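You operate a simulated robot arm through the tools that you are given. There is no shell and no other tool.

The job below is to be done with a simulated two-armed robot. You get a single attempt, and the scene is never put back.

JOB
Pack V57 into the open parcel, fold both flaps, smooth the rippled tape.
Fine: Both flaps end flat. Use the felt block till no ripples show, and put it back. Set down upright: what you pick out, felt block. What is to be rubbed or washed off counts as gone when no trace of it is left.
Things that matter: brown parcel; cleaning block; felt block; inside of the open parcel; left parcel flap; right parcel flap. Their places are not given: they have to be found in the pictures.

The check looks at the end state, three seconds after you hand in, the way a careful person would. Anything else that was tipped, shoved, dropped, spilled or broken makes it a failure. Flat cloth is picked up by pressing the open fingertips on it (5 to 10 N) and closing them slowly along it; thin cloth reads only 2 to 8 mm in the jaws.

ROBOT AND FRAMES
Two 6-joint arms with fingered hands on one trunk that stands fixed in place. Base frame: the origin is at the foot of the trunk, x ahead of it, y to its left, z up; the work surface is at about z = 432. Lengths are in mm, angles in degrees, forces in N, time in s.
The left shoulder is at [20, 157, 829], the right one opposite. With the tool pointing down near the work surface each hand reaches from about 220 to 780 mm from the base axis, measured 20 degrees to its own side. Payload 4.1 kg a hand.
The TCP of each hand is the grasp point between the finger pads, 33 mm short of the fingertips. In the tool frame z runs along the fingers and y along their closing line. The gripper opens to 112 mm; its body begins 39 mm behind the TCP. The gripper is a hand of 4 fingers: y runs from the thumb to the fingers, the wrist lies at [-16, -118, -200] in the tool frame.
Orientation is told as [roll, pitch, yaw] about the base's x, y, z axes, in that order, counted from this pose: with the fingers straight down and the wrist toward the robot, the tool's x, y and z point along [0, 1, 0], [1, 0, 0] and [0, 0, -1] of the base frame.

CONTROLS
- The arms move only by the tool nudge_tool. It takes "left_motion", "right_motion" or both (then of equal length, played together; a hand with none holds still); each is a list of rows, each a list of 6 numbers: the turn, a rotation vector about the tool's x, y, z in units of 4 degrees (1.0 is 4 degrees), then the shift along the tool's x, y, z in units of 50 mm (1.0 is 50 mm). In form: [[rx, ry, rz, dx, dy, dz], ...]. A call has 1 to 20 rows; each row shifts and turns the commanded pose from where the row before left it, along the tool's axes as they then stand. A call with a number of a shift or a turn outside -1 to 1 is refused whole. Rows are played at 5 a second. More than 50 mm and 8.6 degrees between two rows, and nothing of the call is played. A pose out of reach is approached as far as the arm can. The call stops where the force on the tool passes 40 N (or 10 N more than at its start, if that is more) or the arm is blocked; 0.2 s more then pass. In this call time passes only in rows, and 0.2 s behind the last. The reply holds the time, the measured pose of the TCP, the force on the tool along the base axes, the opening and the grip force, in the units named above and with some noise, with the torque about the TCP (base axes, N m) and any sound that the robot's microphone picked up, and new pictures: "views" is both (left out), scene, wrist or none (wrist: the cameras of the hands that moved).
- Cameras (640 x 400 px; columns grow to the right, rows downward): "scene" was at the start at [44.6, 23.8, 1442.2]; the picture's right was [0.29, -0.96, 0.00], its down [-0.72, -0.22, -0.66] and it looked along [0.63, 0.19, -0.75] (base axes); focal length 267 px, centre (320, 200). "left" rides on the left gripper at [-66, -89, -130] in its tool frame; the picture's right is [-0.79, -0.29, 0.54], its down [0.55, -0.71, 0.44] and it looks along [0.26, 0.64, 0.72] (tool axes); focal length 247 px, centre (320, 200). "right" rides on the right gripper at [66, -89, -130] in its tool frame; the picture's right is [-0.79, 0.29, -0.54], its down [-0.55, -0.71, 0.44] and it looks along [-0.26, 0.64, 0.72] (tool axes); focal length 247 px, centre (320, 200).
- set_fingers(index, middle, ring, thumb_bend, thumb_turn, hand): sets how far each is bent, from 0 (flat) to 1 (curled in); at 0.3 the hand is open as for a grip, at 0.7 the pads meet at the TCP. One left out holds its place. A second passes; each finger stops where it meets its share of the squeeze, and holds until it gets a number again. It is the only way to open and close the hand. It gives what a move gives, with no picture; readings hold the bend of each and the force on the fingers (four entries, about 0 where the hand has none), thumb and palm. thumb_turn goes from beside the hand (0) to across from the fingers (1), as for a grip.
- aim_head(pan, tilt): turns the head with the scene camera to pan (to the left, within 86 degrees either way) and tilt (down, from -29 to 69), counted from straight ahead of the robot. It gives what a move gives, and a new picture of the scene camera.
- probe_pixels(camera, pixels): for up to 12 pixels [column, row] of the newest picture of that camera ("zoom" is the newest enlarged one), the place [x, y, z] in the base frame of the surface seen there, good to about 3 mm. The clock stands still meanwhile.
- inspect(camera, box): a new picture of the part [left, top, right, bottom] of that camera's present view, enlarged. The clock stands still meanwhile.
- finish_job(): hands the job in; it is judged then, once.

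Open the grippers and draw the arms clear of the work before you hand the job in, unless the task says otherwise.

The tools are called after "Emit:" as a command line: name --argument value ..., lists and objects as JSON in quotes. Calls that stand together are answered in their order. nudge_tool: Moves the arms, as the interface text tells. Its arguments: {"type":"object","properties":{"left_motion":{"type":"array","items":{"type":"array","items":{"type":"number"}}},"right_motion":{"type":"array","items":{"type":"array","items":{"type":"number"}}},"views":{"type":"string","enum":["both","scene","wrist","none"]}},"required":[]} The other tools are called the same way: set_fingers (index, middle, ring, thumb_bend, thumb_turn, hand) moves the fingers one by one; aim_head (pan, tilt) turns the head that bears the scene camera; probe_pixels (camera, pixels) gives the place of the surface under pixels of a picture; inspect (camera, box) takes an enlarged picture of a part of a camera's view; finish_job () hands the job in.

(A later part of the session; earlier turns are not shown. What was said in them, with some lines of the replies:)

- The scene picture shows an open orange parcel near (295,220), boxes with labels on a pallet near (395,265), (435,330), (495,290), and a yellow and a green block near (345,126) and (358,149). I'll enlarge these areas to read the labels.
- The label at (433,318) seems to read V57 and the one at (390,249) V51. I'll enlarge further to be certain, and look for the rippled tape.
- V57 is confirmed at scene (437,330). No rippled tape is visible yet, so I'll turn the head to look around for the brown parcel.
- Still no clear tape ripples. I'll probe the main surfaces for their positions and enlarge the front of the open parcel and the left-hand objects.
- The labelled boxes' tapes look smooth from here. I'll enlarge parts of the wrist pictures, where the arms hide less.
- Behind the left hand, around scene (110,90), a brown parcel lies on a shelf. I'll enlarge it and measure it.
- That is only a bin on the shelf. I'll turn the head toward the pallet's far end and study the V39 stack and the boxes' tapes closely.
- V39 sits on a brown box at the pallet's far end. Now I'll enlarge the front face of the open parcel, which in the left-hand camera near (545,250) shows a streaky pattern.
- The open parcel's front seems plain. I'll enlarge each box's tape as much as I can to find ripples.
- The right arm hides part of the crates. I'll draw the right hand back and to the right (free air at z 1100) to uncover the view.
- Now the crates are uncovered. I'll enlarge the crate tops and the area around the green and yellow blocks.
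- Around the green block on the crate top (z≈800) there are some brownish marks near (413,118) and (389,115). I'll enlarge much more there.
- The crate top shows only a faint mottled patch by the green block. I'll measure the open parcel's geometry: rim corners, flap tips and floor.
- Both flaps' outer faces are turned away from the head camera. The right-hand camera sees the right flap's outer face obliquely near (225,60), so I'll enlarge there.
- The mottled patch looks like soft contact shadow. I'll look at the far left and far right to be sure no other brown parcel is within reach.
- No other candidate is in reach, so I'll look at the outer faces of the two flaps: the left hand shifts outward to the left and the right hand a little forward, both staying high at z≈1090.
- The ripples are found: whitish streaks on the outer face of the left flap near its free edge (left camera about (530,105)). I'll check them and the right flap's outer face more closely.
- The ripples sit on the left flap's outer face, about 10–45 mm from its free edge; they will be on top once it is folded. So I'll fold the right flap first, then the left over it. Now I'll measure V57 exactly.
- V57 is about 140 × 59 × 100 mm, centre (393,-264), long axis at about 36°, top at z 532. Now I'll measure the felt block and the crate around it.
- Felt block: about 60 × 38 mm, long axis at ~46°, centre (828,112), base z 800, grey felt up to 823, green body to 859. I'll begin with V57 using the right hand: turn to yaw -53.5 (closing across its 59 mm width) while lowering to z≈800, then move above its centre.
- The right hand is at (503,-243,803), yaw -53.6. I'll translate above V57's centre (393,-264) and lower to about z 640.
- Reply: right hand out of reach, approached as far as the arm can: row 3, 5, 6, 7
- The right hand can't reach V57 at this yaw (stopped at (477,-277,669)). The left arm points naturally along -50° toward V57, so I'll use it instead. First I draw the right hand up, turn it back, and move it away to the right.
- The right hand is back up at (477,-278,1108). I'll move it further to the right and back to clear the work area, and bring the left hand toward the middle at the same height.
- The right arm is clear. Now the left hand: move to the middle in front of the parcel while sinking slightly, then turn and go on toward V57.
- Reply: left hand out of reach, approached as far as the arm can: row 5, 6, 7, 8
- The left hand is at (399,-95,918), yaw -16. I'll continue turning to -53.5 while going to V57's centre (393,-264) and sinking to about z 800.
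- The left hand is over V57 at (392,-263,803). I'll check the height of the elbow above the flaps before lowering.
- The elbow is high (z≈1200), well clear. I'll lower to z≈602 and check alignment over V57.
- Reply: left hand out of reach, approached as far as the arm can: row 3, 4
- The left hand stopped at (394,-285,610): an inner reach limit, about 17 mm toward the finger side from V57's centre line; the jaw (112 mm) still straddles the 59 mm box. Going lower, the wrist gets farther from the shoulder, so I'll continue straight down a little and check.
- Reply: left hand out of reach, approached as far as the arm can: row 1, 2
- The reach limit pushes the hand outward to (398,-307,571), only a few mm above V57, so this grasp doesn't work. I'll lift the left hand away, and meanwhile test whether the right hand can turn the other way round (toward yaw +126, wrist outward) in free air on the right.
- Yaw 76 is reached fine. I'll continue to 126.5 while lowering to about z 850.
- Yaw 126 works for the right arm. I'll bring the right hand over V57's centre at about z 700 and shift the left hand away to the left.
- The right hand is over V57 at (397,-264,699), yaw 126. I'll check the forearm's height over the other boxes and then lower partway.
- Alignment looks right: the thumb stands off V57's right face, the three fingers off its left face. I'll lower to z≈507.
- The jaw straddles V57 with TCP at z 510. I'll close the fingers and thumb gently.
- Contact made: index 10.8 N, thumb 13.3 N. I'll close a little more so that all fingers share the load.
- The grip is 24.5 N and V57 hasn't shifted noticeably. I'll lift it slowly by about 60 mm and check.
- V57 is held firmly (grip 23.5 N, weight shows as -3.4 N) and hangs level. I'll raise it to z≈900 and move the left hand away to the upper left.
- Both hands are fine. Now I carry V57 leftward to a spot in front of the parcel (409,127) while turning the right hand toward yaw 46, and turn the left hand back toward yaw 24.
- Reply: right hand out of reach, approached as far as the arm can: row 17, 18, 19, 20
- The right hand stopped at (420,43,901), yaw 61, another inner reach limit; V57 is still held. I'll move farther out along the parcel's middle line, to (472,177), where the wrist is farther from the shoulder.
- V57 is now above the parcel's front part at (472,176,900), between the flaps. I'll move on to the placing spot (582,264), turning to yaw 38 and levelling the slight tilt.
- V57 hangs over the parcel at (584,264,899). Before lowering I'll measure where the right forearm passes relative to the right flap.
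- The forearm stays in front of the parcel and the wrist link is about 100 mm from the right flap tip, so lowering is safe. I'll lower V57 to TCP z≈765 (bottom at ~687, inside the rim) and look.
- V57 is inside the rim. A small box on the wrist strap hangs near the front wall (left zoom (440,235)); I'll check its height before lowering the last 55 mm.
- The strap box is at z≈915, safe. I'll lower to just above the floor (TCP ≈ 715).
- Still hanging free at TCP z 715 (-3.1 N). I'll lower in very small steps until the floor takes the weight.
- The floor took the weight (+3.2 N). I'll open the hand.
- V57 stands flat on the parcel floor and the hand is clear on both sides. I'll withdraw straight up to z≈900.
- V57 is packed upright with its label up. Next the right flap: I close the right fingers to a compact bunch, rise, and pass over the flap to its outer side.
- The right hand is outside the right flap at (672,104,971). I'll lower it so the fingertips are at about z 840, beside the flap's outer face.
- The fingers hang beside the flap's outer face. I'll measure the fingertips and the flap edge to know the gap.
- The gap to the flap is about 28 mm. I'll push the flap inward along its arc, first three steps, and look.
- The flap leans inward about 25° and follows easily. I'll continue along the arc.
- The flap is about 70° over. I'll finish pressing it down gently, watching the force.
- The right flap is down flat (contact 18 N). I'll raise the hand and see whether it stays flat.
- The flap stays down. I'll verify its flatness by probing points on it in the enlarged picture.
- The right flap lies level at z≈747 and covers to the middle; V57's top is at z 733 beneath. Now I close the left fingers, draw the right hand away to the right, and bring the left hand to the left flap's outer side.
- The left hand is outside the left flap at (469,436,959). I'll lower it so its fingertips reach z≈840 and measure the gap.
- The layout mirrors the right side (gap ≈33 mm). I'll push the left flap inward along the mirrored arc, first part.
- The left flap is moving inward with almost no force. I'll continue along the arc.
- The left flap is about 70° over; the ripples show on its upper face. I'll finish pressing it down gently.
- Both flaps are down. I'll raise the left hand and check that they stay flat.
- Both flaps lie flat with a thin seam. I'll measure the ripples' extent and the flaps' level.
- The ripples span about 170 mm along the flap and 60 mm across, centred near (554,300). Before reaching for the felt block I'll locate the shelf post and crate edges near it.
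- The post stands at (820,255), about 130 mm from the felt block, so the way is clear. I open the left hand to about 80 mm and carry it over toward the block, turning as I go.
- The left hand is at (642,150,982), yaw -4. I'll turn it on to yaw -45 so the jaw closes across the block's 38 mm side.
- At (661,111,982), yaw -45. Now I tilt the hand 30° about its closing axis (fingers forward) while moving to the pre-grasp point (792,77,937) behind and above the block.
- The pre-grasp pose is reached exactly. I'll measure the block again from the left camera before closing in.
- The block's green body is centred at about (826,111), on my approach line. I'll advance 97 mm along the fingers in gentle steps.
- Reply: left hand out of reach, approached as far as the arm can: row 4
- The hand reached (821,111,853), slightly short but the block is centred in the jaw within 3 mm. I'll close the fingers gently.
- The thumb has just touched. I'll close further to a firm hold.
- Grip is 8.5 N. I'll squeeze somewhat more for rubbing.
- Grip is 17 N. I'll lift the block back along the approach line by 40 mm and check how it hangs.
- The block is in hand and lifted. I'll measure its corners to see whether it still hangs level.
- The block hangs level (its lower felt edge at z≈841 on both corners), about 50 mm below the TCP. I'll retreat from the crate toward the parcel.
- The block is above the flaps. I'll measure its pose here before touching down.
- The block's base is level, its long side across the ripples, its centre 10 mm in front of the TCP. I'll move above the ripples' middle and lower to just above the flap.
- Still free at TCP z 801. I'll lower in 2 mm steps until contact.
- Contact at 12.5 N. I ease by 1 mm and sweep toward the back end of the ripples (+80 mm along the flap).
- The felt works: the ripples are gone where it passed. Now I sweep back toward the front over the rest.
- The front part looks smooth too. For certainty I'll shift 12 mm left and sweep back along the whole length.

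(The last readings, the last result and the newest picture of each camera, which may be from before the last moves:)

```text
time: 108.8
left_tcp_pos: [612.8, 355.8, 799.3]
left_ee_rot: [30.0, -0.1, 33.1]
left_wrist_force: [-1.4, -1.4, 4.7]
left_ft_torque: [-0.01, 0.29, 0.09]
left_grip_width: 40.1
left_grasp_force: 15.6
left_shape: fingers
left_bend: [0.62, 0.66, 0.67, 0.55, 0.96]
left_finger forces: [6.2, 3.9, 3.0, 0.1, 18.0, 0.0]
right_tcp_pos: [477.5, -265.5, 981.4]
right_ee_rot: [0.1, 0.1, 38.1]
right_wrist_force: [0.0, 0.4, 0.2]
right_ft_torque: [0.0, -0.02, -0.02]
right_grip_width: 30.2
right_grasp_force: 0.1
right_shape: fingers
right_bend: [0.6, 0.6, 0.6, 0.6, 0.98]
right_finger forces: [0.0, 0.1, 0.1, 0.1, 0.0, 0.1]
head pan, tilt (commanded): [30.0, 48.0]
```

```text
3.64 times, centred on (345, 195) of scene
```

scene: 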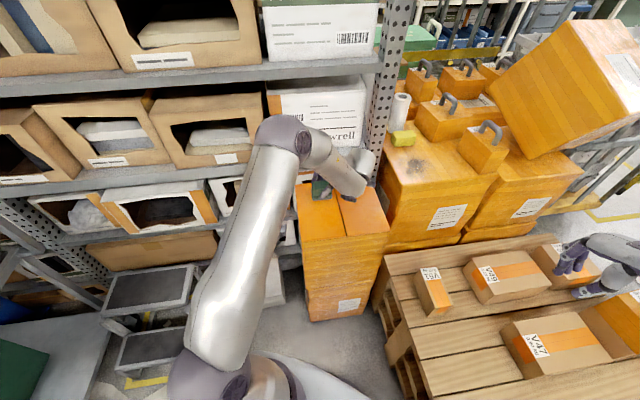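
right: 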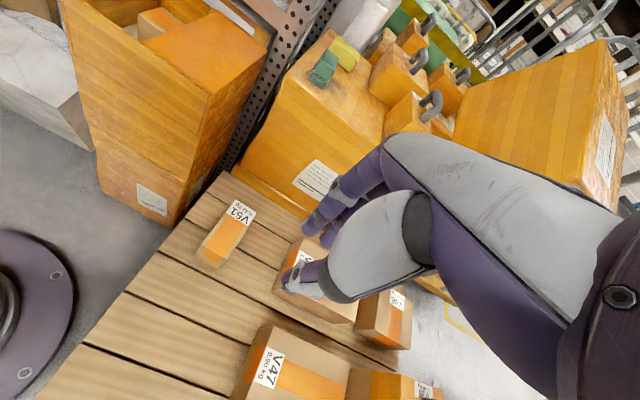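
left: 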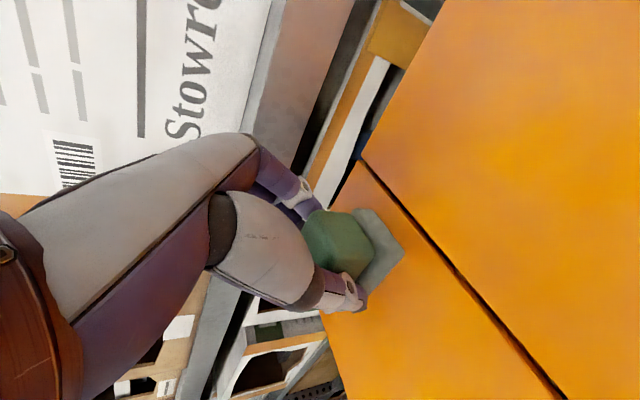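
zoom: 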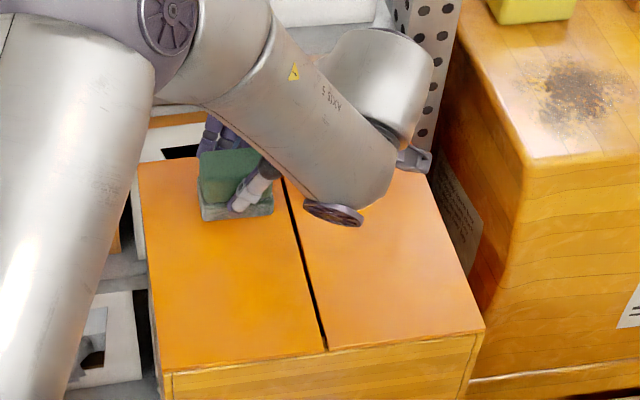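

The ripples look gone. I'll lift the block straight up and check the whole flap, including where the block rested.

Emit:
nudge_tool --left_motion '[[0, 0, 0, 0.1, 0, -0.173], [0, 0, 0, 0.3, 0, -0.52], [0, 0, 0, 0.4, 0, -0.69], [0, 0, 0, 0.4, 0, -0.69]]' --views "both"

Emit:
inspect --camera "left" --box '[270, 120, 580, 400]'

Emit:
inspect --camera "scene" --box '[290, 150, 400, 250]'

```text
time: 109.8
left_tcp_pos: [611.4, 356.6, 916.9]
left_ee_rot: [30.1, 0.0, 33.1]
left_wrist_force: [-0.8, -0.2, -1.1]
left_ft_torque: [0.0, 0.02, 0.06]
left_grip_width: 40.0
left_grasp_force: 14.5
left_shape: fingers
left_bend: [0.62, 0.66, 0.67, 0.55, 0.96]
left_finger forces: [8.1, 3.7, 2.1, 0.1, 15.1, 0.0]
right_tcp_pos: [477.8, -263.8, 981.6]
right_ee_rot: [-0.1, 0.1, 38.1]
right_wrist_force: [-0.7, 0.7, 0.1]
right_ft_torque: [-0.02, 0.03, -0.01]
right_grip_width: 29.8
right_grasp_force: 0.2
right_shape: fingers
right_bend: [0.6, 0.6, 0.6, 0.6, 0.98]
right_finger forces: [0.0, 0.0, 0.1, 0.0, 0.0, 0.1]
head pan, tilt (commanded): [30.0, 48.0]
```

scene: 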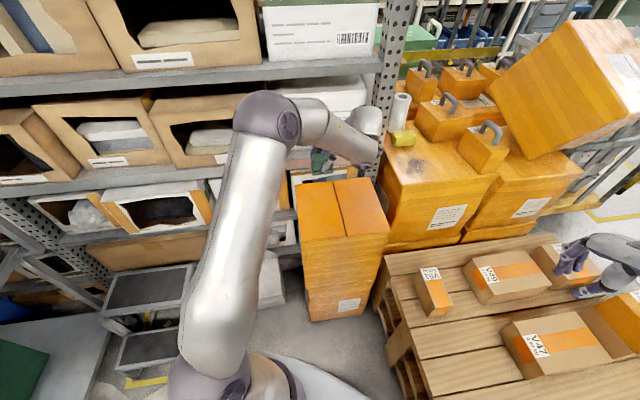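
left: 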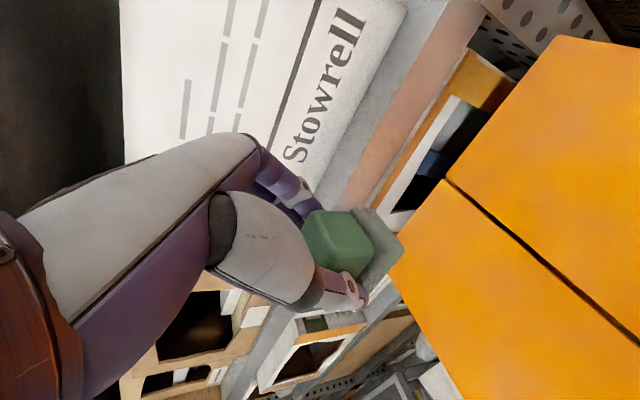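

```text
1.43 times, centred on (425, 260) of left
```

zoom: 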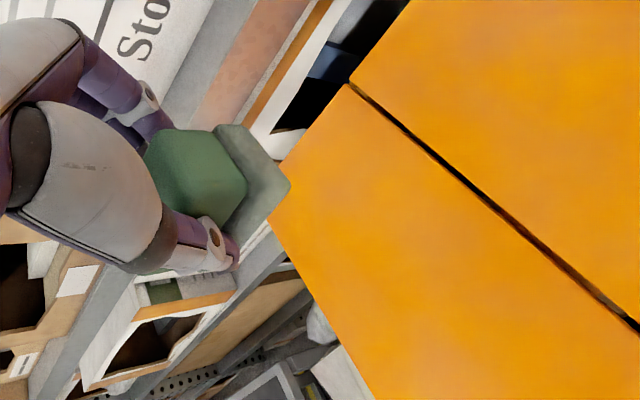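

```text
4.00 times, centred on (345, 200) of scene
```

zoom: 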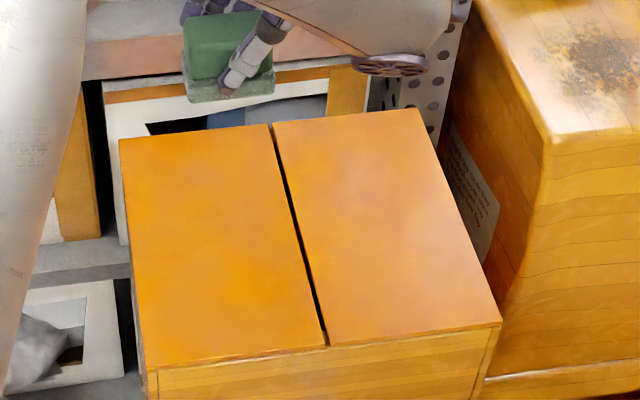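

No ripples are visible. I'll enlarge the flap strongly to rule out any faint trace and verify both flaps are level.

Emit:
inspect --camera "scene" --box '[295, 175, 350, 245]'

Emit:
probe_pixels --camera "scene" --pixels '[[299, 186], [335, 182], [306, 238], [340, 232], [320, 210], [345, 181], [373, 179], [385, 228], [350, 233], [360, 205]]'

```text
5.71 times, centred on (322, 210) of scene
```

zoom: 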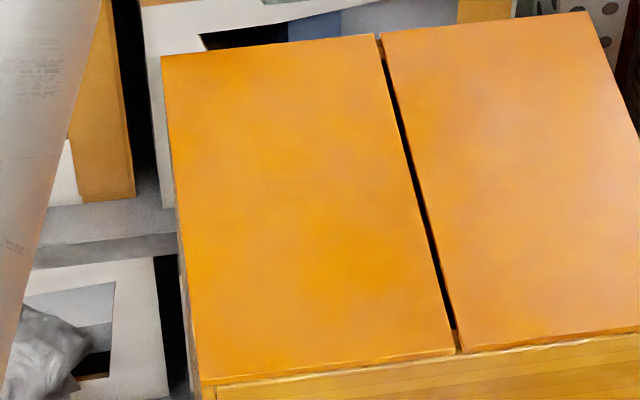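

```text
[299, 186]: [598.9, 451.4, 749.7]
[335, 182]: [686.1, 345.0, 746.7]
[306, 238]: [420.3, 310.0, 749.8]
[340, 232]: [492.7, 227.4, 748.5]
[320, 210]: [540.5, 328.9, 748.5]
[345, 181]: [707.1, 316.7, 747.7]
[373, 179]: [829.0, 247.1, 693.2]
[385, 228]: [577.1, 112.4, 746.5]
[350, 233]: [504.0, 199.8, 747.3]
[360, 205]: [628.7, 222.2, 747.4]
```

The flap is smooth and both flaps are level at z≈748. Now I return the felt block: first back over the parcel, then turning to yaw -45 toward its crate.

Emit:
nudge_tool --left_motion '[[0, 0, 0, -0.526, -0.535, -0.096], [0, 0, 0, -0.526, -0.535, -0.096], [0, 0, 0, -0.526, -0.535, -0.096]]' --views "none"

Emit:
nudge_tool --left_motion '[[-0.545, 0, 0.944, -0.178, 0.029, -0.154], [-0.545, 0, 0.944, -0.175, 0.046, -0.152], [-0.545, 0, 0.944, -0.172, 0.063, -0.15], [-0.545, 0, 0.944, -0.167, 0.08, -0.147], [-0.545, 0, 0.944, -0.162, 0.096, -0.144], [-0.545, 0, 0.944, -0.155, 0.112, -0.14], [-0.545, 0, 0.944, -0.147, 0.128, -0.135], [-0.545, 0, 0.944, -0.138, 0.142, -0.13], [-0.545, 0, 0.944, -0.128, 0.156, -0.125], [-0.545, 0, 0.944, -0.117, 0.168, -0.118], [-0.545, 0, 0.944, -0.106, 0.18, -0.112], [-0.545, 0, 0.944, -0.094, 0.191, -0.105], [-0.545, 0, 0.944, -0.081, 0.2, -0.097], [-0.545, 0, 0.944, -0.067, 0.209, -0.09], [-0.545, 0, 0.944, -0.054, 0.216, -0.082], [-0.545, 0, 0.944, -0.039, 0.222, -0.073], [-0.545, 0, 0.944, -0.024, 0.227, -0.065], [-0.545, 0, 0.944, -0.009, 0.23, -0.056]]' --views "both"

```text
time: 110.6
left_tcp_pos: [588.7, 247.5, 892.9]
left_ee_rot: [29.9, 0.0, 33.2]
left_wrist_force: [-1.0, 0.1, -1.4]
left_ft_torque: [-0.03, -0.01, -0.02]
left_grip_width: 40.0
left_grasp_force: 14.6
left_shape: fingers
left_bend: [0.62, 0.66, 0.67, 0.55, 0.96]
left_finger forces: [8.1, 3.5, 2.1, 0.0, 15.0, 0.1]
right_tcp_pos: [477.0, -264.6, 981.3]
right_ee_rot: [-0.1, 0.1, 38.2]
right_wrist_force: [-0.3, -0.2, -0.5]
right_ft_torque: [-0.05, 0.0, -0.01]
right_grip_width: 29.8
right_grasp_force: 0.1
right_shape: fingers
right_bend: [0.6, 0.6, 0.6, 0.6, 0.98]
right_finger forces: [0.1, 0.1, 0.0, 0.0, 0.0, 0.0]
head pan, tilt (commanded): [30.0, 48.0]
```

```text
time: 114.4
left_tcp_pos: [721.5, 88.3, 931.9]
left_ee_rot: [30.1, 0.0, -45.6]
left_wrist_force: [-0.7, 1.0, -0.5]
left_ft_torque: [-0.05, -0.03, 0.0]
left_grip_width: 40.0
left_grasp_force: 14.6
left_shape: fingers
left_bend: [0.62, 0.66, 0.67, 0.55, 0.96]
left_finger forces: [8.1, 3.6, 2.1, 0.1, 14.7, 0.0]
right_tcp_pos: [478.1, -264.9, 981.4]
right_ee_rot: [0.1, 0.1, 38.1]
right_wrist_force: [0.3, 0.4, 0.2]
right_ft_torque: [0.0, 0.0, 0.0]
right_grip_width: 29.7
right_grasp_force: 0.1
right_shape: fingers
right_bend: [0.6, 0.6, 0.6, 0.6, 0.98]
right_finger forces: [0.1, 0.1, 0.0, 0.0, 0.0, 0.1]
head pan, tilt (commanded): [30.0, 48.0]
```

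scene: 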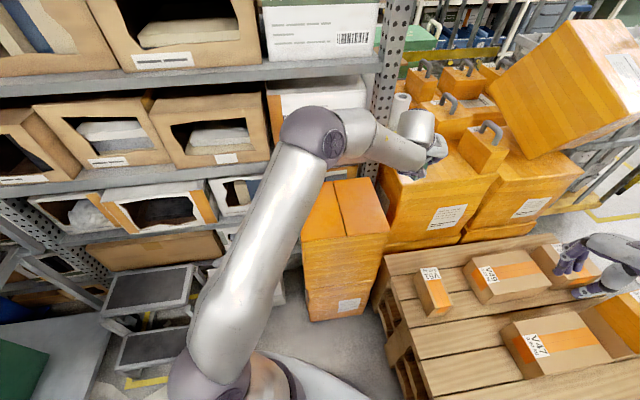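
left: 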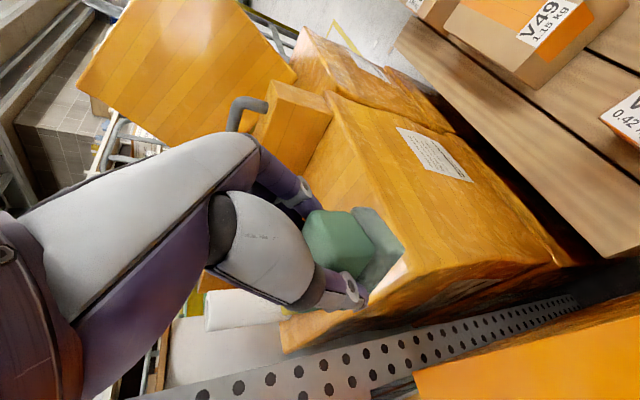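

The block is on its way at (722,88,932). I'll measure its current pose in hand before setting it down.

Emit:
inspect --camera "left" --box '[280, 180, 420, 320]'

Emit:
probe_pixels --camera "zoom" --pixels '[[320, 85], [340, 76], [385, 82], [475, 195], [378, 315], [430, 250], [385, 195], [310, 90], [225, 95], [260, 185], [400, 200], [350, 100]]'

```text
2.86 times, centred on (350, 250) of left
```

zoom: 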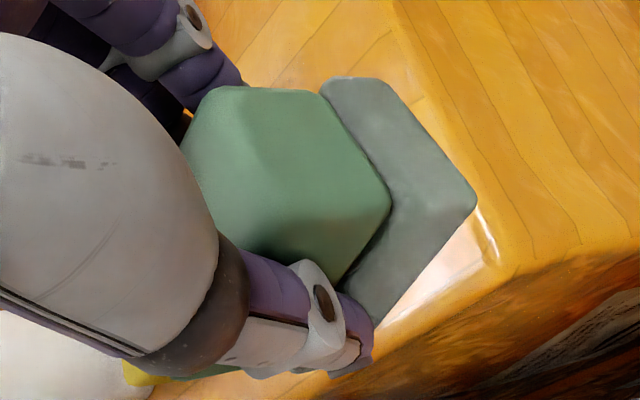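

```text
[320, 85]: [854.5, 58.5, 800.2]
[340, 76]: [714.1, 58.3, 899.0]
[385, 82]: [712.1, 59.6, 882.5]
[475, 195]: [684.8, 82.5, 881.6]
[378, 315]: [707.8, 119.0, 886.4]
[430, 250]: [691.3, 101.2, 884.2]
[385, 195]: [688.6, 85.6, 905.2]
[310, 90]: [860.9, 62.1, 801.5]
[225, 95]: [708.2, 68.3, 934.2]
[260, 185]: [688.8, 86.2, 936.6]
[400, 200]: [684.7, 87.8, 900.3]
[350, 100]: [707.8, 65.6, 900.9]
```

Emit:
inspect --camera "left" --box '[340, 200, 400, 300]'

Emit:
probe_pixels --camera "zoom" --pixels '[[400, 50], [420, 120], [500, 190], [490, 200], [450, 240], [410, 285], [370, 325], [340, 355], [420, 220], [380, 280], [400, 170], [330, 300]]'

```text
4.00 times, centred on (370, 250) of left
```

zoom: 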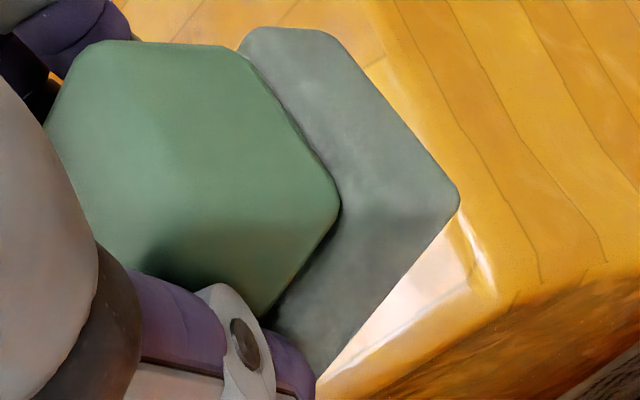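

```text
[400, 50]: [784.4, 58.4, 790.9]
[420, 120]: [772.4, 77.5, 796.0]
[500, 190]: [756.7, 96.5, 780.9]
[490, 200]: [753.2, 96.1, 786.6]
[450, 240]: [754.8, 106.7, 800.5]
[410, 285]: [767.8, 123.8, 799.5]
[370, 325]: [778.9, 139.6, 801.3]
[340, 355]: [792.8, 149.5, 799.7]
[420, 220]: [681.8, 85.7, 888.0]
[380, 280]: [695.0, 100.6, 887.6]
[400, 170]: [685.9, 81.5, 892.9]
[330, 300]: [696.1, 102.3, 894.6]
```

Emit:
probe_pixels --camera "zoom" --pixels '[[455, 200], [448, 212], [430, 235], [408, 262], [385, 290], [362, 318], [340, 345], [322, 366], [440, 180], [410, 140], [370, 85], [335, 40]]'

```text
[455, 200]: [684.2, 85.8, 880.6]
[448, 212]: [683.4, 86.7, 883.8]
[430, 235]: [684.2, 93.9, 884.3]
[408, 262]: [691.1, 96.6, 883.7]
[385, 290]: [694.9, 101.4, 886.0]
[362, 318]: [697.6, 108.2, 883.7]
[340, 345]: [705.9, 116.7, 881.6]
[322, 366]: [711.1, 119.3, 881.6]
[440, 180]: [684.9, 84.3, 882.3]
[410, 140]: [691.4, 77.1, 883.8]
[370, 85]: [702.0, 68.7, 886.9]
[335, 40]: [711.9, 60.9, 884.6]
```

The block hangs level (lower edge z≈882–884), its base about 49 mm below the TCP. I'll move to the pre-place point above its old spot.

Emit:
nudge_tool --left_motion '[[-0.125, 0, 0.217, 0.217, 0.403, 0.356], [-0.125, 0, 0.217, 0.217, 0.403, 0.356], [-0.125, 0, 0.217, 0.217, 0.403, 0.356]]' --views "both"

```text
time: 115.2
left_tcp_pos: [801.5, 82.3, 902.3]
left_ee_rot: [29.9, 0.1, -48.3]
left_wrist_force: [0.2, 1.4, 0.4]
left_ft_torque: [-0.02, 0.0, -0.02]
left_grip_width: 39.7
left_grasp_force: 14.5
left_shape: fingers
left_bend: [0.62, 0.66, 0.67, 0.55, 0.96]
left_finger forces: [8.1, 3.6, 2.2, 0.0, 14.8, 0.0]
right_tcp_pos: [477.1, -265.1, 981.5]
right_ee_rot: [0.0, 0.2, 38.1]
right_wrist_force: [0.1, -0.8, 1.1]
right_ft_torque: [0.01, 0.03, 0.02]
right_grip_width: 29.6
right_grasp_force: 0.1
right_shape: fingers
right_bend: [0.6, 0.6, 0.6, 0.6, 0.98]
right_finger forces: [0.0, 0.1, 0.0, 0.0, 0.0, 0.0]
head pan, tilt (commanded): [30.0, 48.0]
```

scene: 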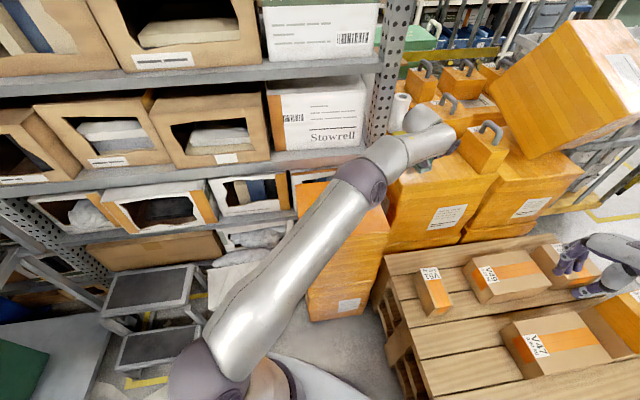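
left: 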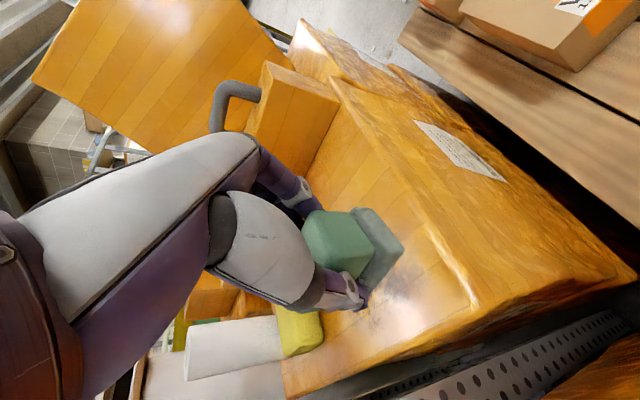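

At the pre-place point (802,82,902). I'll lower the block along the approach line to just above the crate.

Emit:
nudge_tool --left_motion '[[0, 0, 0, 0, 0, 0.35], [0, 0, 0, 0, 0, 0.3], [0, 0, 0, 0, 0, 0.25], [0, 0, 0, 0, 0, 0.15]]' --views "both"

Emit:
inspect --camera "left" --box '[260, 170, 460, 340]'

```text
time: 116.2
left_tcp_pos: [817.6, 98.6, 854.7]
left_ee_rot: [30.0, 0.0, -48.4]
left_wrist_force: [-0.9, 0.1, -0.9]
left_ft_torque: [0.02, 0.01, 0.0]
left_grip_width: 39.7
left_grasp_force: 14.5
left_shape: fingers
left_bend: [0.62, 0.66, 0.67, 0.55, 0.96]
left_finger forces: [8.1, 3.6, 2.1, 0.1, 14.8, 0.0]
left hand out of reach, approached as far as the arm can: row 4
right_tcp_pos: [477.4, -264.6, 981.8]
right_ee_rot: [0.0, 0.1, 38.1]
right_wrist_force: [-0.4, -0.5, -0.1]
right_ft_torque: [0.03, 0.02, -0.04]
right_grip_width: 30.0
right_grasp_force: 0.1
right_shape: fingers
right_bend: [0.6, 0.6, 0.6, 0.6, 0.98]
right_finger forces: [0.1, 0.1, 0.1, 0.1, 0.0, 0.0]
head pan, tilt (commanded): [30.0, 48.0]
```

scene: 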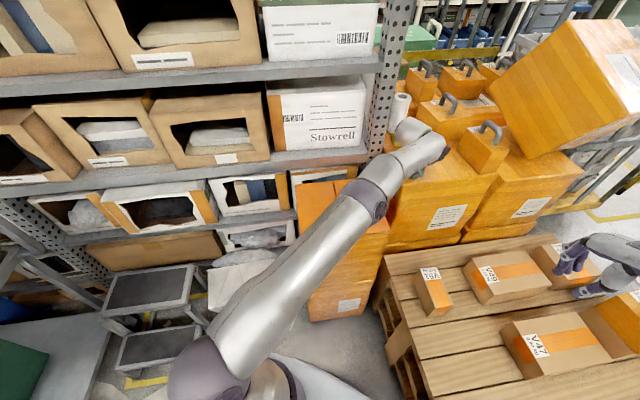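
left: 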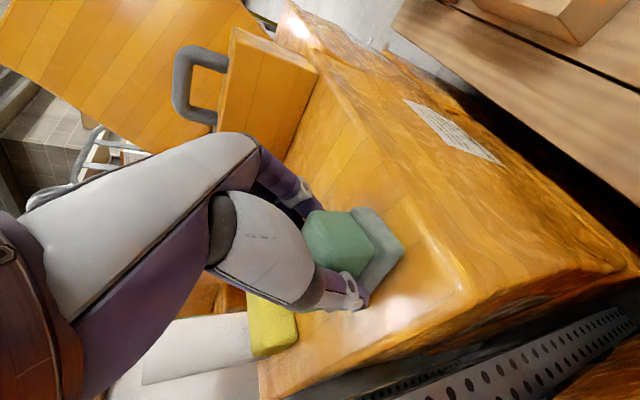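

```text
2.35 times, centred on (360, 255) of left
```

zoom: 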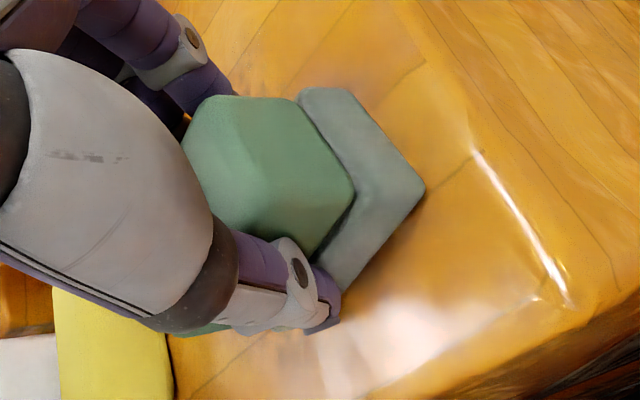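

The hand reaches (818,99,855), about 13 mm short of the old spot. A slightly steeper hand tilt (3° more) gains reach; I'll apply it and shift the block forward by ~11 mm, still just above the crate.

Emit:
nudge_tool --left_motion '[[0, 0.4, 0, 0, 0, -0.02], [0, 0.35, 0, 0, 0, 0], [0, 0, 0, 0.089, 0.022, 0.057], [0, 0, 0, 0.089, 0.022, 0.057]]' --views "wrist"

Emit:
inspect --camera "left" --box '[300, 180, 440, 330]'

```text
time: 117.2
left_tcp_pos: [826.3, 104.3, 856.9]
left_ee_rot: [33.0, -0.1, -48.4]
left_wrist_force: [-0.3, -0.2, -0.1]
left_ft_torque: [0.02, 0.03, -0.01]
left_grip_width: 39.8
left_grasp_force: 14.1
left_shape: fingers
left_bend: [0.62, 0.66, 0.67, 0.55, 0.96]
left_finger forces: [8.1, 3.5, 2.1, 0.0, 14.8, 0.0]
right_tcp_pos: [478.3, -264.8, 981.0]
right_ee_rot: [-0.1, 0.1, 38.1]
right_wrist_force: [0.1, 0.4, 0.0]
right_ft_torque: [0.02, 0.01, 0.01]
right_grip_width: 29.9
right_grasp_force: 0.0
right_shape: fingers
right_bend: [0.6, 0.6, 0.6, 0.6, 0.98]
right_finger forces: [0.0, 0.1, 0.0, 0.0, 0.1, 0.1]
head pan, tilt (commanded): [30.0, 48.0]
```

left: 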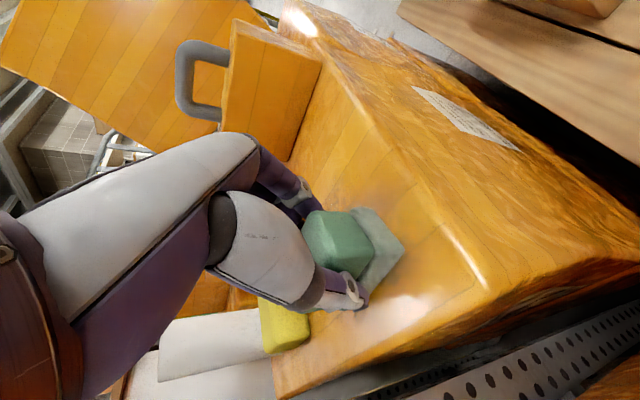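

```text
2.67 times, centred on (370, 255) of left
```

zoom: 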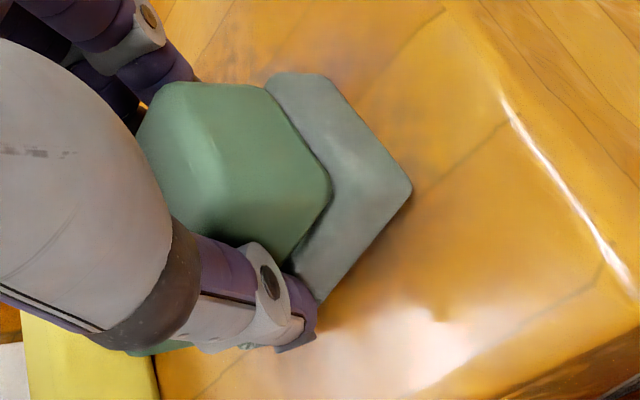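

Now at (826,104,857). I'll lower in small steps until the crate takes contact.

Emit:
nudge_tool --left_motion '[[0, 0, 0, -0.0218, 0, 0.0335], [0, 0, 0, -0.0218, 0, 0.0335]]' --views "none"

Emit:
nudge_tool --left_motion '[[0, 0, 0, -0.0164, 0, 0.0252]]' --views "none"

```text
time: 117.8
left_tcp_pos: [828.0, 103.8, 853.6]
left_ee_rot: [33.2, -0.1, -48.4]
left_wrist_force: [0.4, 0.4, 4.8]
left_ft_torque: [0.02, 0.13, -0.02]
left_grip_width: 39.8
left_grasp_force: 15.3
left_shape: fingers
left_bend: [0.62, 0.66, 0.67, 0.55, 0.96]
left_finger forces: [8.5, 4.1, 2.6, 0.0, 15.8, 0.1]
right_tcp_pos: [477.3, -265.1, 980.8]
right_ee_rot: [-0.1, 0.1, 38.1]
right_wrist_force: [-0.9, -0.3, 0.9]
right_ft_torque: [0.03, -0.04, -0.01]
right_grip_width: 30.0
right_grasp_force: 0.0
right_shape: fingers
right_bend: [0.6, 0.6, 0.6, 0.6, 0.98]
right_finger forces: [0.0, 0.0, 0.0, 0.1, 0.0, 0.1]
head pan, tilt (commanded): [30.0, 48.0]
```

```text
time: 118.2
left_tcp_pos: [826.8, 105.3, 852.4]
left_ee_rot: [33.1, -0.1, -48.4]
left_wrist_force: [2.0, 0.2, 7.3]
left_ft_torque: [0.07, 0.15, 0.0]
left_grip_width: 39.8
left_grasp_force: 15.8
left_shape: fingers
left_bend: [0.62, 0.66, 0.67, 0.55, 0.97]
left_finger forces: [8.8, 4.4, 2.7, 0.0, 15.9, 0.0]
right_tcp_pos: [477.7, -264.8, 982.0]
right_ee_rot: [0.1, 0.1, 38.1]
right_wrist_force: [-0.4, -0.6, -0.6]
right_ft_torque: [0.02, 0.02, -0.02]
right_grip_width: 29.7
right_grasp_force: 0.1
right_shape: fingers
right_bend: [0.6, 0.6, 0.6, 0.6, 0.98]
right_finger forces: [0.0, 0.1, 0.1, 0.1, 0.0, 0.0]
head pan, tilt (commanded): [30.0, 48.0]
```

The block touches the crate (7 N). I'll open the hand in two stages so it settles flat.

Emit:
set_fingers --hand "left" --index 0.57 --middle 0.6 --ring 0.6 --thumb_bend 0.52

Emit:
set_fingers --hand "left" --index 0.42 --middle 0.42 --ring 0.42 --thumb_bend 0.42

Emit:
inspect --camera "left" --box '[260, 170, 460, 340]'

```text
time: 119.2
left_tcp_pos: [827.0, 103.9, 849.8]
left_ee_rot: [33.0, 0.0, -48.4]
left_wrist_force: [-0.5, -0.9, -0.6]
left_ft_torque: [-0.02, 0.03, 0.03]
left_grip_width: 46.9
left_grasp_force: 0.0
left_shape: fingers
left_bend: [0.56, 0.6, 0.6, 0.52, 0.98]
left_finger forces: [0.0, 0.1, 0.0, 0.1, 0.3, 0.0]
right_tcp_pos: [477.1, -264.2, 981.0]
right_ee_rot: [0.0, 0.0, 38.1]
right_wrist_force: [0.4, 0.8, 0.3]
right_ft_torque: [0.02, -0.01, -0.03]
right_grip_width: 29.8
right_grasp_force: 0.0
right_shape: fingers
right_bend: [0.6, 0.6, 0.6, 0.6, 0.98]
right_finger forces: [0.0, 0.0, 0.0, 0.0, 0.1, 0.0]
head pan, tilt (commanded): [30.0, 48.0]
```

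```text
time: 120.2
left_tcp_pos: [826.6, 103.3, 851.5]
left_ee_rot: [33.0, 0.0, -48.3]
left_wrist_force: [0.4, 0.1, -0.3]
left_ft_torque: [0.01, -0.03, 0.0]
left_grip_width: 79.5
left_grasp_force: 0.1
left_shape: fingers
left_bend: [0.42, 0.42, 0.42, 0.42, 0.98]
left_finger forces: [0.0, 0.0, 0.0, 0.1, 0.0, 0.0]
right_tcp_pos: [476.8, -265.1, 981.2]
right_ee_rot: [0.0, 0.1, 38.1]
right_wrist_force: [-0.1, 0.3, -0.4]
right_ft_torque: [0.0, 0.0, 0.0]
right_grip_width: 30.0
right_grasp_force: 0.0
right_shape: fingers
right_bend: [0.6, 0.6, 0.6, 0.6, 0.98]
right_finger forces: [0.1, 0.0, 0.0, 0.0, 0.1, 0.0]
head pan, tilt (commanded): [30.0, 48.0]
```

```text
2.35 times, centred on (360, 255) of left
```

zoom: 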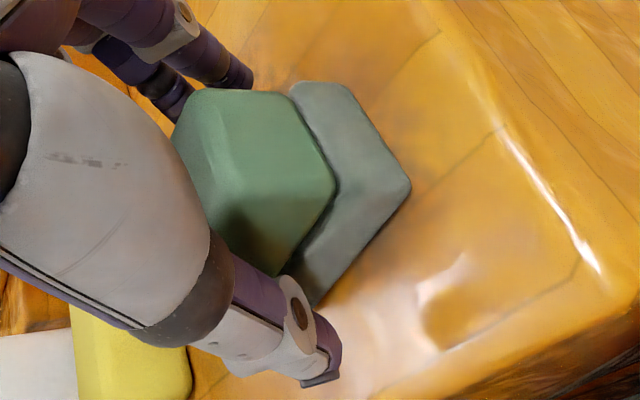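

The block stands flat and free. I'll withdraw the hand back along its axis.

Emit:
nudge_tool --left_motion '[[0, 0, 0, 0, 0, -0.3], [0, 0, 0, 0, 0, -0.5], [0, 0, 0, 0, 0, -0.6], [0, 0, 0, 0, 0, -0.7]]' --views "both"

Emit:
inspect --camera "left" --box '[260, 130, 500, 340]'

```text
time: 121.2
left_tcp_pos: [783.3, 66.7, 938.1]
left_ee_rot: [33.0, 0.1, -48.4]
left_wrist_force: [-0.7, 0.5, -0.6]
left_ft_torque: [-0.03, 0.0, 0.0]
left_grip_width: 79.5
left_grasp_force: 0.1
left_shape: fingers
left_bend: [0.42, 0.42, 0.42, 0.42, 0.98]
left_finger forces: [0.0, 0.1, 0.0, 0.0, 0.1, 0.0]
right_tcp_pos: [478.0, -264.7, 980.9]
right_ee_rot: [0.0, 0.1, 38.1]
right_wrist_force: [0.2, -0.9, 0.7]
right_ft_torque: [0.02, 0.03, 0.01]
right_grip_width: 30.4
right_grasp_force: 0.1
right_shape: fingers
right_bend: [0.6, 0.6, 0.6, 0.6, 0.98]
right_finger forces: [0.0, 0.0, 0.1, 0.1, 0.0, 0.0]
head pan, tilt (commanded): [30.0, 48.0]
```

scene: 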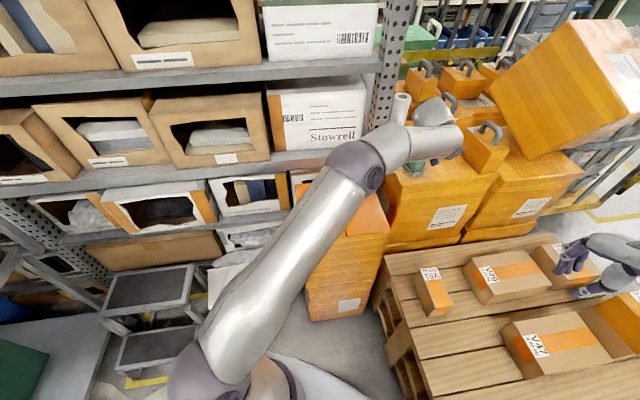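
left: 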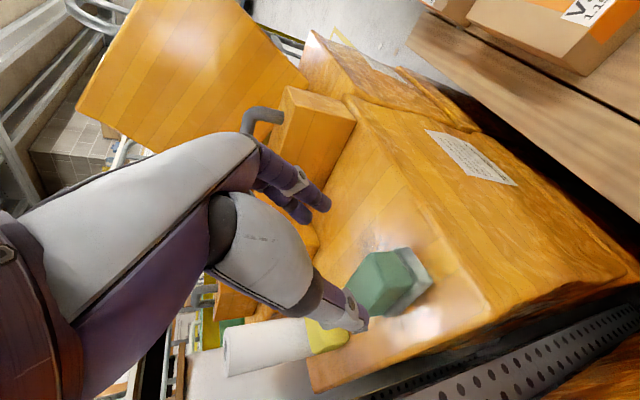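

```text
1.90 times, centred on (380, 235) of left
```

zoom: 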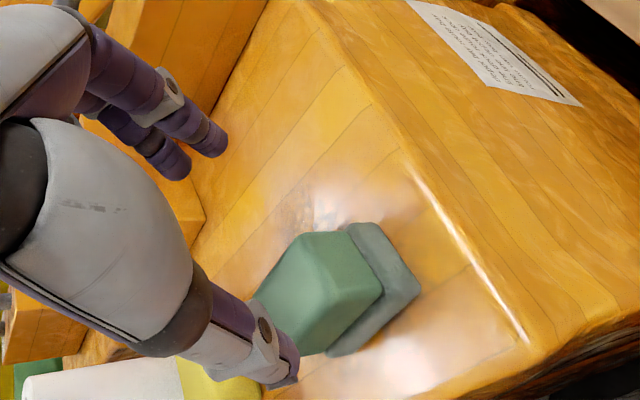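

The felt block stands upright on its spot again. I'll measure its position and compare with the start.

Emit:
probe_pixels --camera "zoom" --pixels '[[418, 285], [355, 228], [340, 352], [305, 240], [375, 285], [330, 290], [290, 290], [330, 340], [385, 245], [400, 260]]'

```text
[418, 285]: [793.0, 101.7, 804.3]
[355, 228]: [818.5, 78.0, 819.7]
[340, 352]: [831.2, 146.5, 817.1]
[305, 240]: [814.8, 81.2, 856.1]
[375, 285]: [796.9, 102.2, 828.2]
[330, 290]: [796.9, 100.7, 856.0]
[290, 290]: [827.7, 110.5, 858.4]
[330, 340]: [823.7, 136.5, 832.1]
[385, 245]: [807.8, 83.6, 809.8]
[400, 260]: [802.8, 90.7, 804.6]
```

The block's base centre is now about (825,112), within 3 mm of where it started, upright. I'll retract the left hand, levelling it, away from the crate.

Emit:
nudge_tool --left_motion '[[0, -0.917, 0, -0.063, -0.254, -0.158], [0, -0.917, 0, -0.073, -0.254, -0.153], [0, -0.917, 0, -0.082, -0.254, -0.148], [0, -0.917, 0, -0.092, -0.254, -0.143], [0, -0.917, 0, -0.1, -0.254, -0.136], [0, -0.917, 0, -0.109, -0.254, -0.13], [0, -0.917, 0, -0.117, -0.254, -0.123], [0, -0.917, 0, -0.125, -0.254, -0.115], [0, -0.917, 0, -0.132, -0.254, -0.107]]' --views "scene"

Emit:
set_fingers --hand "right" --index 0.3 --middle 0.3 --ring 0.3 --thumb_bend 0.3

Emit:
set_fingers --hand "left" --index 0.3 --middle 0.3 --ring 0.3 --thumb_bend 0.3

```text
time: 123.2
left_tcp_pos: [660.9, 110.2, 982.5]
left_ee_rot: [-0.1, 0.0, -48.5]
left_wrist_force: [-0.6, 0.2, -0.1]
left_ft_torque: [0.0, 0.02, 0.01]
left_grip_width: 79.6
left_grasp_force: 0.1
left_shape: fingers
left_bend: [0.42, 0.42, 0.42, 0.42, 0.98]
left_finger forces: [0.0, 0.0, 0.1, 0.1, 0.1, 0.1]
right_tcp_pos: [477.1, -264.7, 981.2]
right_ee_rot: [0.0, 0.1, 38.1]
right_wrist_force: [-0.2, -1.0, -1.0]
right_ft_torque: [0.01, -0.04, 0.05]
right_grip_width: 29.8
right_grasp_force: 0.0
right_shape: fingers
right_bend: [0.6, 0.6, 0.6, 0.6, 0.98]
right_finger forces: [0.0, 0.0, 0.0, 0.1, 0.0, 0.1]
head pan, tilt (commanded): [30.0, 48.0]
```

scene: 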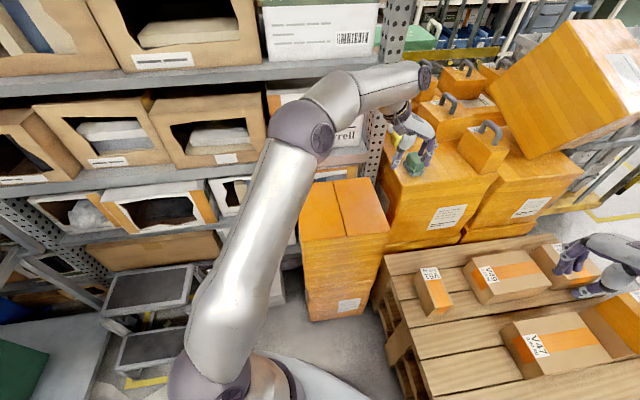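

```text
time: 124.2
left_tcp_pos: [661.8, 111.0, 982.8]
left_ee_rot: [0.1, -0.1, -48.3]
left_wrist_force: [-1.0, -1.0, 0.0]
left_ft_torque: [0.02, -0.01, 0.01]
left_grip_width: 79.7
left_grasp_force: 0.0
left_shape: fingers
left_bend: [0.42, 0.42, 0.42, 0.42, 0.98]
left_finger forces: [0.0, 0.1, 0.0, 0.1, 0.0, 0.0]
right_tcp_pos: [477.3, -265.1, 982.6]
right_ee_rot: [-0.1, 0.1, 38.1]
right_wrist_force: [0.9, 0.6, 0.4]
right_ft_torque: [-0.05, 0.01, 0.0]
right_grip_width: 112.2
right_grasp_force: 0.1
right_shape: fingers
right_bend: [0.3, 0.3, 0.3, 0.3, 0.98]
right_finger forces: [0.0, 0.0, 0.0, 0.0, 0.1, 0.1]
head pan, tilt (commanded): [30.0, 48.0]
```

```text
time: 125.2
left_tcp_pos: [661.7, 109.7, 983.4]
left_ee_rot: [0.0, 0.0, -48.3]
left_wrist_force: [-0.3, 0.3, -0.3]
left_ft_torque: [-0.05, 0.01, -0.04]
left_grip_width: 112.5
left_grasp_force: 0.0
left_shape: fingers
left_bend: [0.3, 0.3, 0.3, 0.3, 0.98]
left_finger forces: [0.0, 0.0, 0.0, 0.0, 0.1, 0.1]
right_tcp_pos: [477.7, -265.1, 981.8]
right_ee_rot: [0.1, 0.1, 38.2]
right_wrist_force: [-0.2, 0.0, 0.5]
right_ft_torque: [0.01, 0.01, -0.02]
right_grip_width: 112.4
right_grasp_force: 0.0
right_shape: fingers
right_bend: [0.3, 0.3, 0.3, 0.3, 0.98]
right_finger forces: [0.0, 0.0, 0.0, 0.1, 0.1, 0.0]
head pan, tilt (commanded): [30.0, 48.0]
```

Both hands are open. I'll draw the left hand back to the upper left and the right hand up and to the right, clear of the work.

Emit:
nudge_tool --left_motion '[[0, 0, -1, 0.021, -0.078, -0.1], [0, 0, -1, 0.026, -0.076, -0.1], [0, 0, -1, 0.031, -0.074, -0.1], [0, 0, -1, 0.037, -0.072, -0.1], [0, 0, -1, 0.041, -0.069, -0.1], [0, 0, -1, 0.046, -0.066, -0.1], [0, 0, -1, 0.051, -0.063, -0.1], [0, 0, -1, 0.055, -0.059, -0.1], [0, 0, -1, 0.059, -0.055, -0.1], [0, 0, -1, 0.063, -0.051, -0.1], [0, 0, -1, 0.066, -0.046, -0.1], [0, 0, -0.8, 0.626, -0.546, -0.106], [0, 0, -0.8, 0.656, -0.51, -0.106], [0, 0, -0.8, 0.683, -0.472, -0.106], [0, 0, -0.8, 0.708, -0.434, -0.106], [0, 0, -0.8, 0.731, -0.393, -0.106], [0, 0, -0.8, 0.752, -0.352, -0.106], [0, 0, -0.8, 0.77, -0.31, -0.106], [0, 0, -0.8, 0.787, -0.266, -0.106], [0, 0, -0.8, 0.8, -0.221, -0.106]]' --right_motion '[[0, 0, 0, -0.104, -0.724, -0.34], [0, 0, 0, -0.104, -0.724, -0.34], [0, 0, 0, -0.104, -0.724, -0.34], [0, 0, 0, -0.104, -0.724, -0.34], [0, 0, 0, -0.104, -0.724, -0.34], [0, 0, 0, -0.104, -0.724, -0.34], [0, 0, 0, -0.104, -0.724, -0.34], [0, 0, 0, 0, 0, 0], [0, 0, 0, 0, 0, 0], [0, 0, 0, 0, 0, 0], [0, 0, 0, 0, 0, 0], [0, 0, 0, 0, 0, 0], [0, 0, 0, 0, 0, 0], [0, 0, 0, 0, 0, 0], [0, 0, 0, 0, 0, 0], [0, 0, 0, 0, 0, 0], [0, 0, 0, 0, 0, 0], [0, 0, 0, 0, 0, 0], [0, 0, 0, 0, 0, 0], [0, 0, 0, 0, 0, 0]]' --views "both"

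Emit:
inspect --camera "scene" --box '[280, 80, 480, 260]'

Emit:
inspect --camera "scene" --box '[295, 170, 395, 245]'

```text
time: 129.4
left_tcp_pos: [418.9, 450.8, 1085.3]
left_ee_rot: [0.0, 0.2, 24.4]
left_wrist_force: [0.0, 0.5, -0.2]
left_ft_torque: [0.04, 0.0, -0.01]
left_grip_width: 112.1
left_grasp_force: 0.1
left_shape: fingers
left_bend: [0.3, 0.3, 0.3, 0.3, 0.98]
left_finger forces: [0.1, 0.1, 0.0, 0.0, 0.0, 0.0]
right_tcp_pos: [303.0, -448.2, 1100.1]
right_ee_rot: [0.0, 0.1, 38.1]
right_wrist_force: [0.4, -0.9, -1.4]
right_ft_torque: [0.01, 0.04, -0.01]
right_grip_width: 112.4
right_grasp_force: 0.2
right_shape: fingers
right_bend: [0.3, 0.3, 0.3, 0.3, 0.98]
right_finger forces: [0.0, 0.1, 0.0, 0.1, 0.0, 0.1]
head pan, tilt (commanded): [30.0, 48.0]
```

scene: 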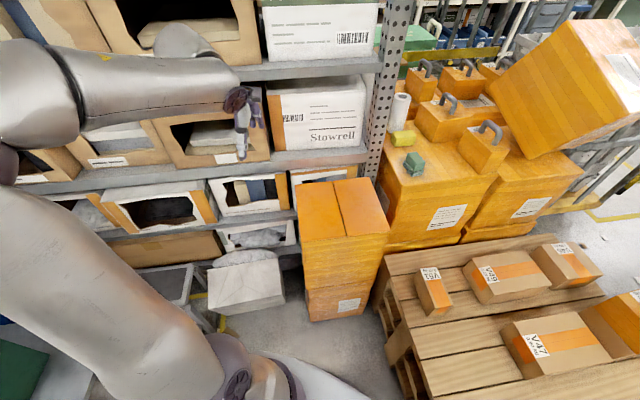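
right: 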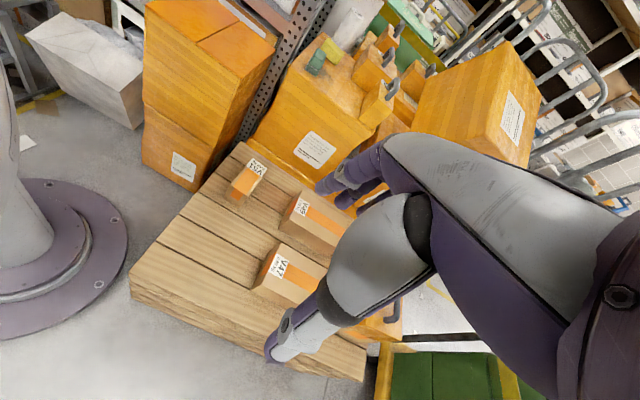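
left: 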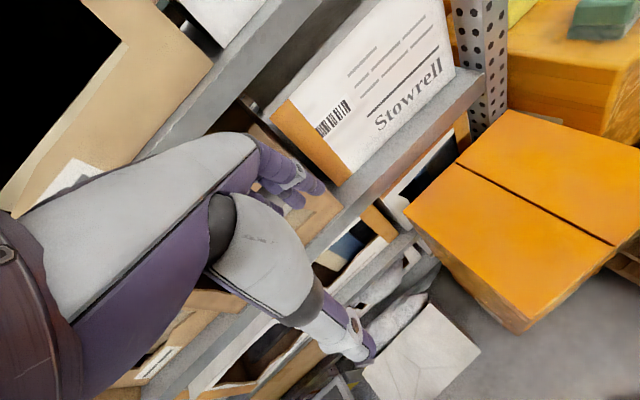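

```text
2.22 times, centred on (380, 170) of scene
```

zoom: 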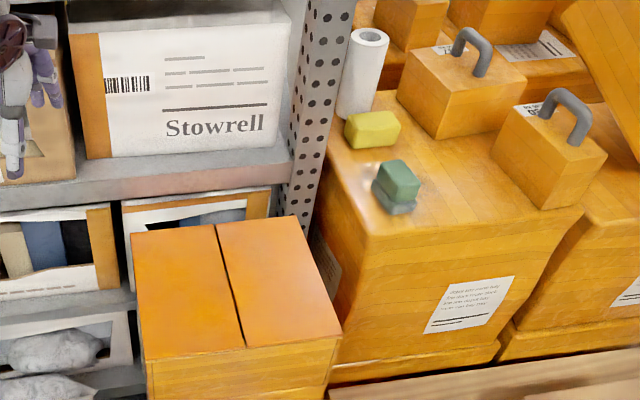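

```text
5.33 times, centred on (345, 208) of scene
```

zoom: 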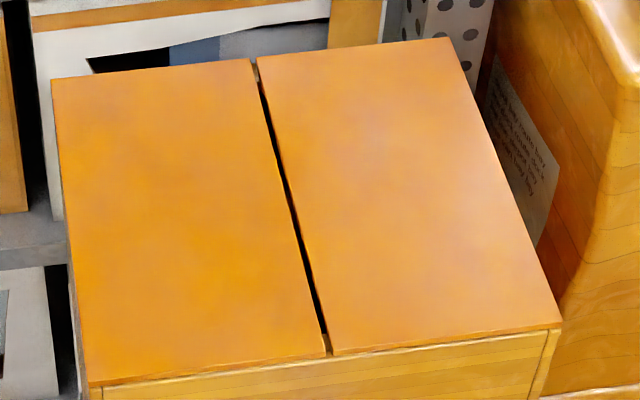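

Everything looks in order. A last check that the yellow block, the other boxes and the felt block are where they were.

Emit:
inspect --camera "scene" --box '[380, 90, 440, 180]'

Emit:
probe_pixels --camera "scene" --pixels '[[403, 136], [398, 140], [414, 158], [430, 272], [500, 267], [545, 325], [570, 262], [401, 97]]'

Emit:
aim_head --pan 10 --tilt 55

```text
4.44 times, centred on (410, 135) of scene
```

zoom: 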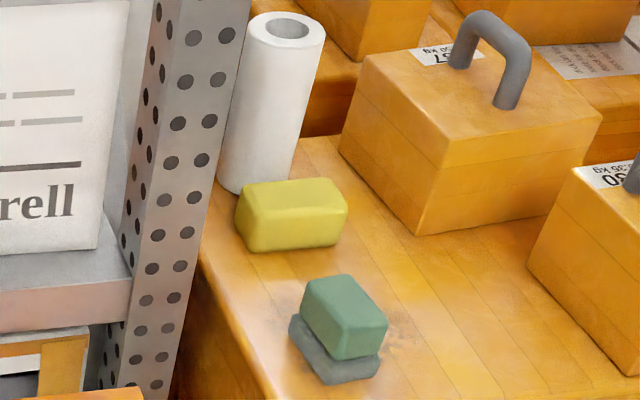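

```text
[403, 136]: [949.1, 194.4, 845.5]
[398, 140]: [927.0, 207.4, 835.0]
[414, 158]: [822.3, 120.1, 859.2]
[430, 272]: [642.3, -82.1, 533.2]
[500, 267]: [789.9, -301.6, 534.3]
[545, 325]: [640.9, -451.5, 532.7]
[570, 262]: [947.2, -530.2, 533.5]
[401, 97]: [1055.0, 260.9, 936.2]
```

```text
time: 130.2
left_tcp_pos: [419.5, 451.2, 1086.2]
left_ee_rot: [0.0, 0.0, 24.4]
left_wrist_force: [-0.1, 0.4, 0.7]
left_ft_torque: [-0.01, -0.02, 0.0]
left_grip_width: 112.2
left_grasp_force: 0.0
left_shape: fingers
left_bend: [0.3, 0.3, 0.3, 0.3, 0.98]
left_finger forces: [0.1, 0.1, 0.0, 0.1, 0.0, 0.0]
right_tcp_pos: [302.4, -448.2, 1099.9]
right_ee_rot: [0.0, 0.1, 38.1]
right_wrist_force: [-0.6, -0.5, 0.4]
right_ft_torque: [-0.01, 0.01, 0.0]
right_grip_width: 112.4
right_grasp_force: 0.0
right_shape: fingers
right_bend: [0.3, 0.3, 0.3, 0.3, 0.98]
right_finger forces: [0.0, 0.1, 0.1, 0.1, 0.0, 0.1]
head pan, tilt (commanded): [10.0, 55.0]
```

scene: 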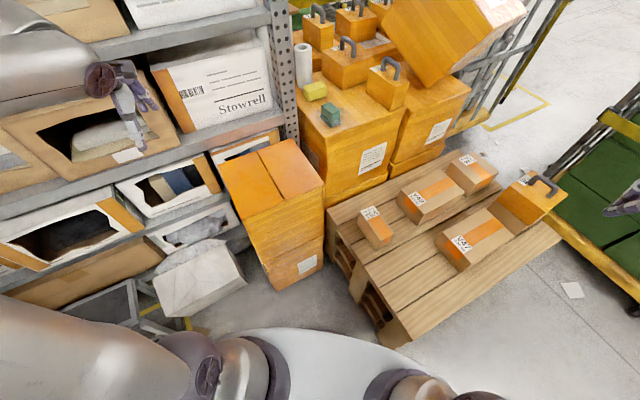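

V57 is packed upright and both flaps lie flat. The tape is smooth, the felt block is back upright on its spot, nothing else has moved, and both open hands are clear. I hand in the job.

Emit:
finish_job

```text
The job is handed in.
```

I packed V57 into the open parcel, folded both flaps flat and smoothed out the tape ripples, then handed the job in. I haven't seen the judge's result.

- **V57:** it stands upright on the parcel floor, label up. Its top is at about z 733, below the flaps.
- **Flaps:** the right flap was folded first, then the left. Both measured level at about z 748, with a thin seam between them.
- **Ripples:** they were on the outer face of the left flap. After three passes with the felt block, close-up pictures showed no trace.
- **Felt block:** it is back upright on its crate, within about 3 mm of where it started. There is a dark smudge on the crate under its spot. It was there before I moved the block, and I left it alone.
- **Everything else:** the final pictures show the other boxes, the yellow block and the paper roll where they were. Both hands are open and clear of the work.
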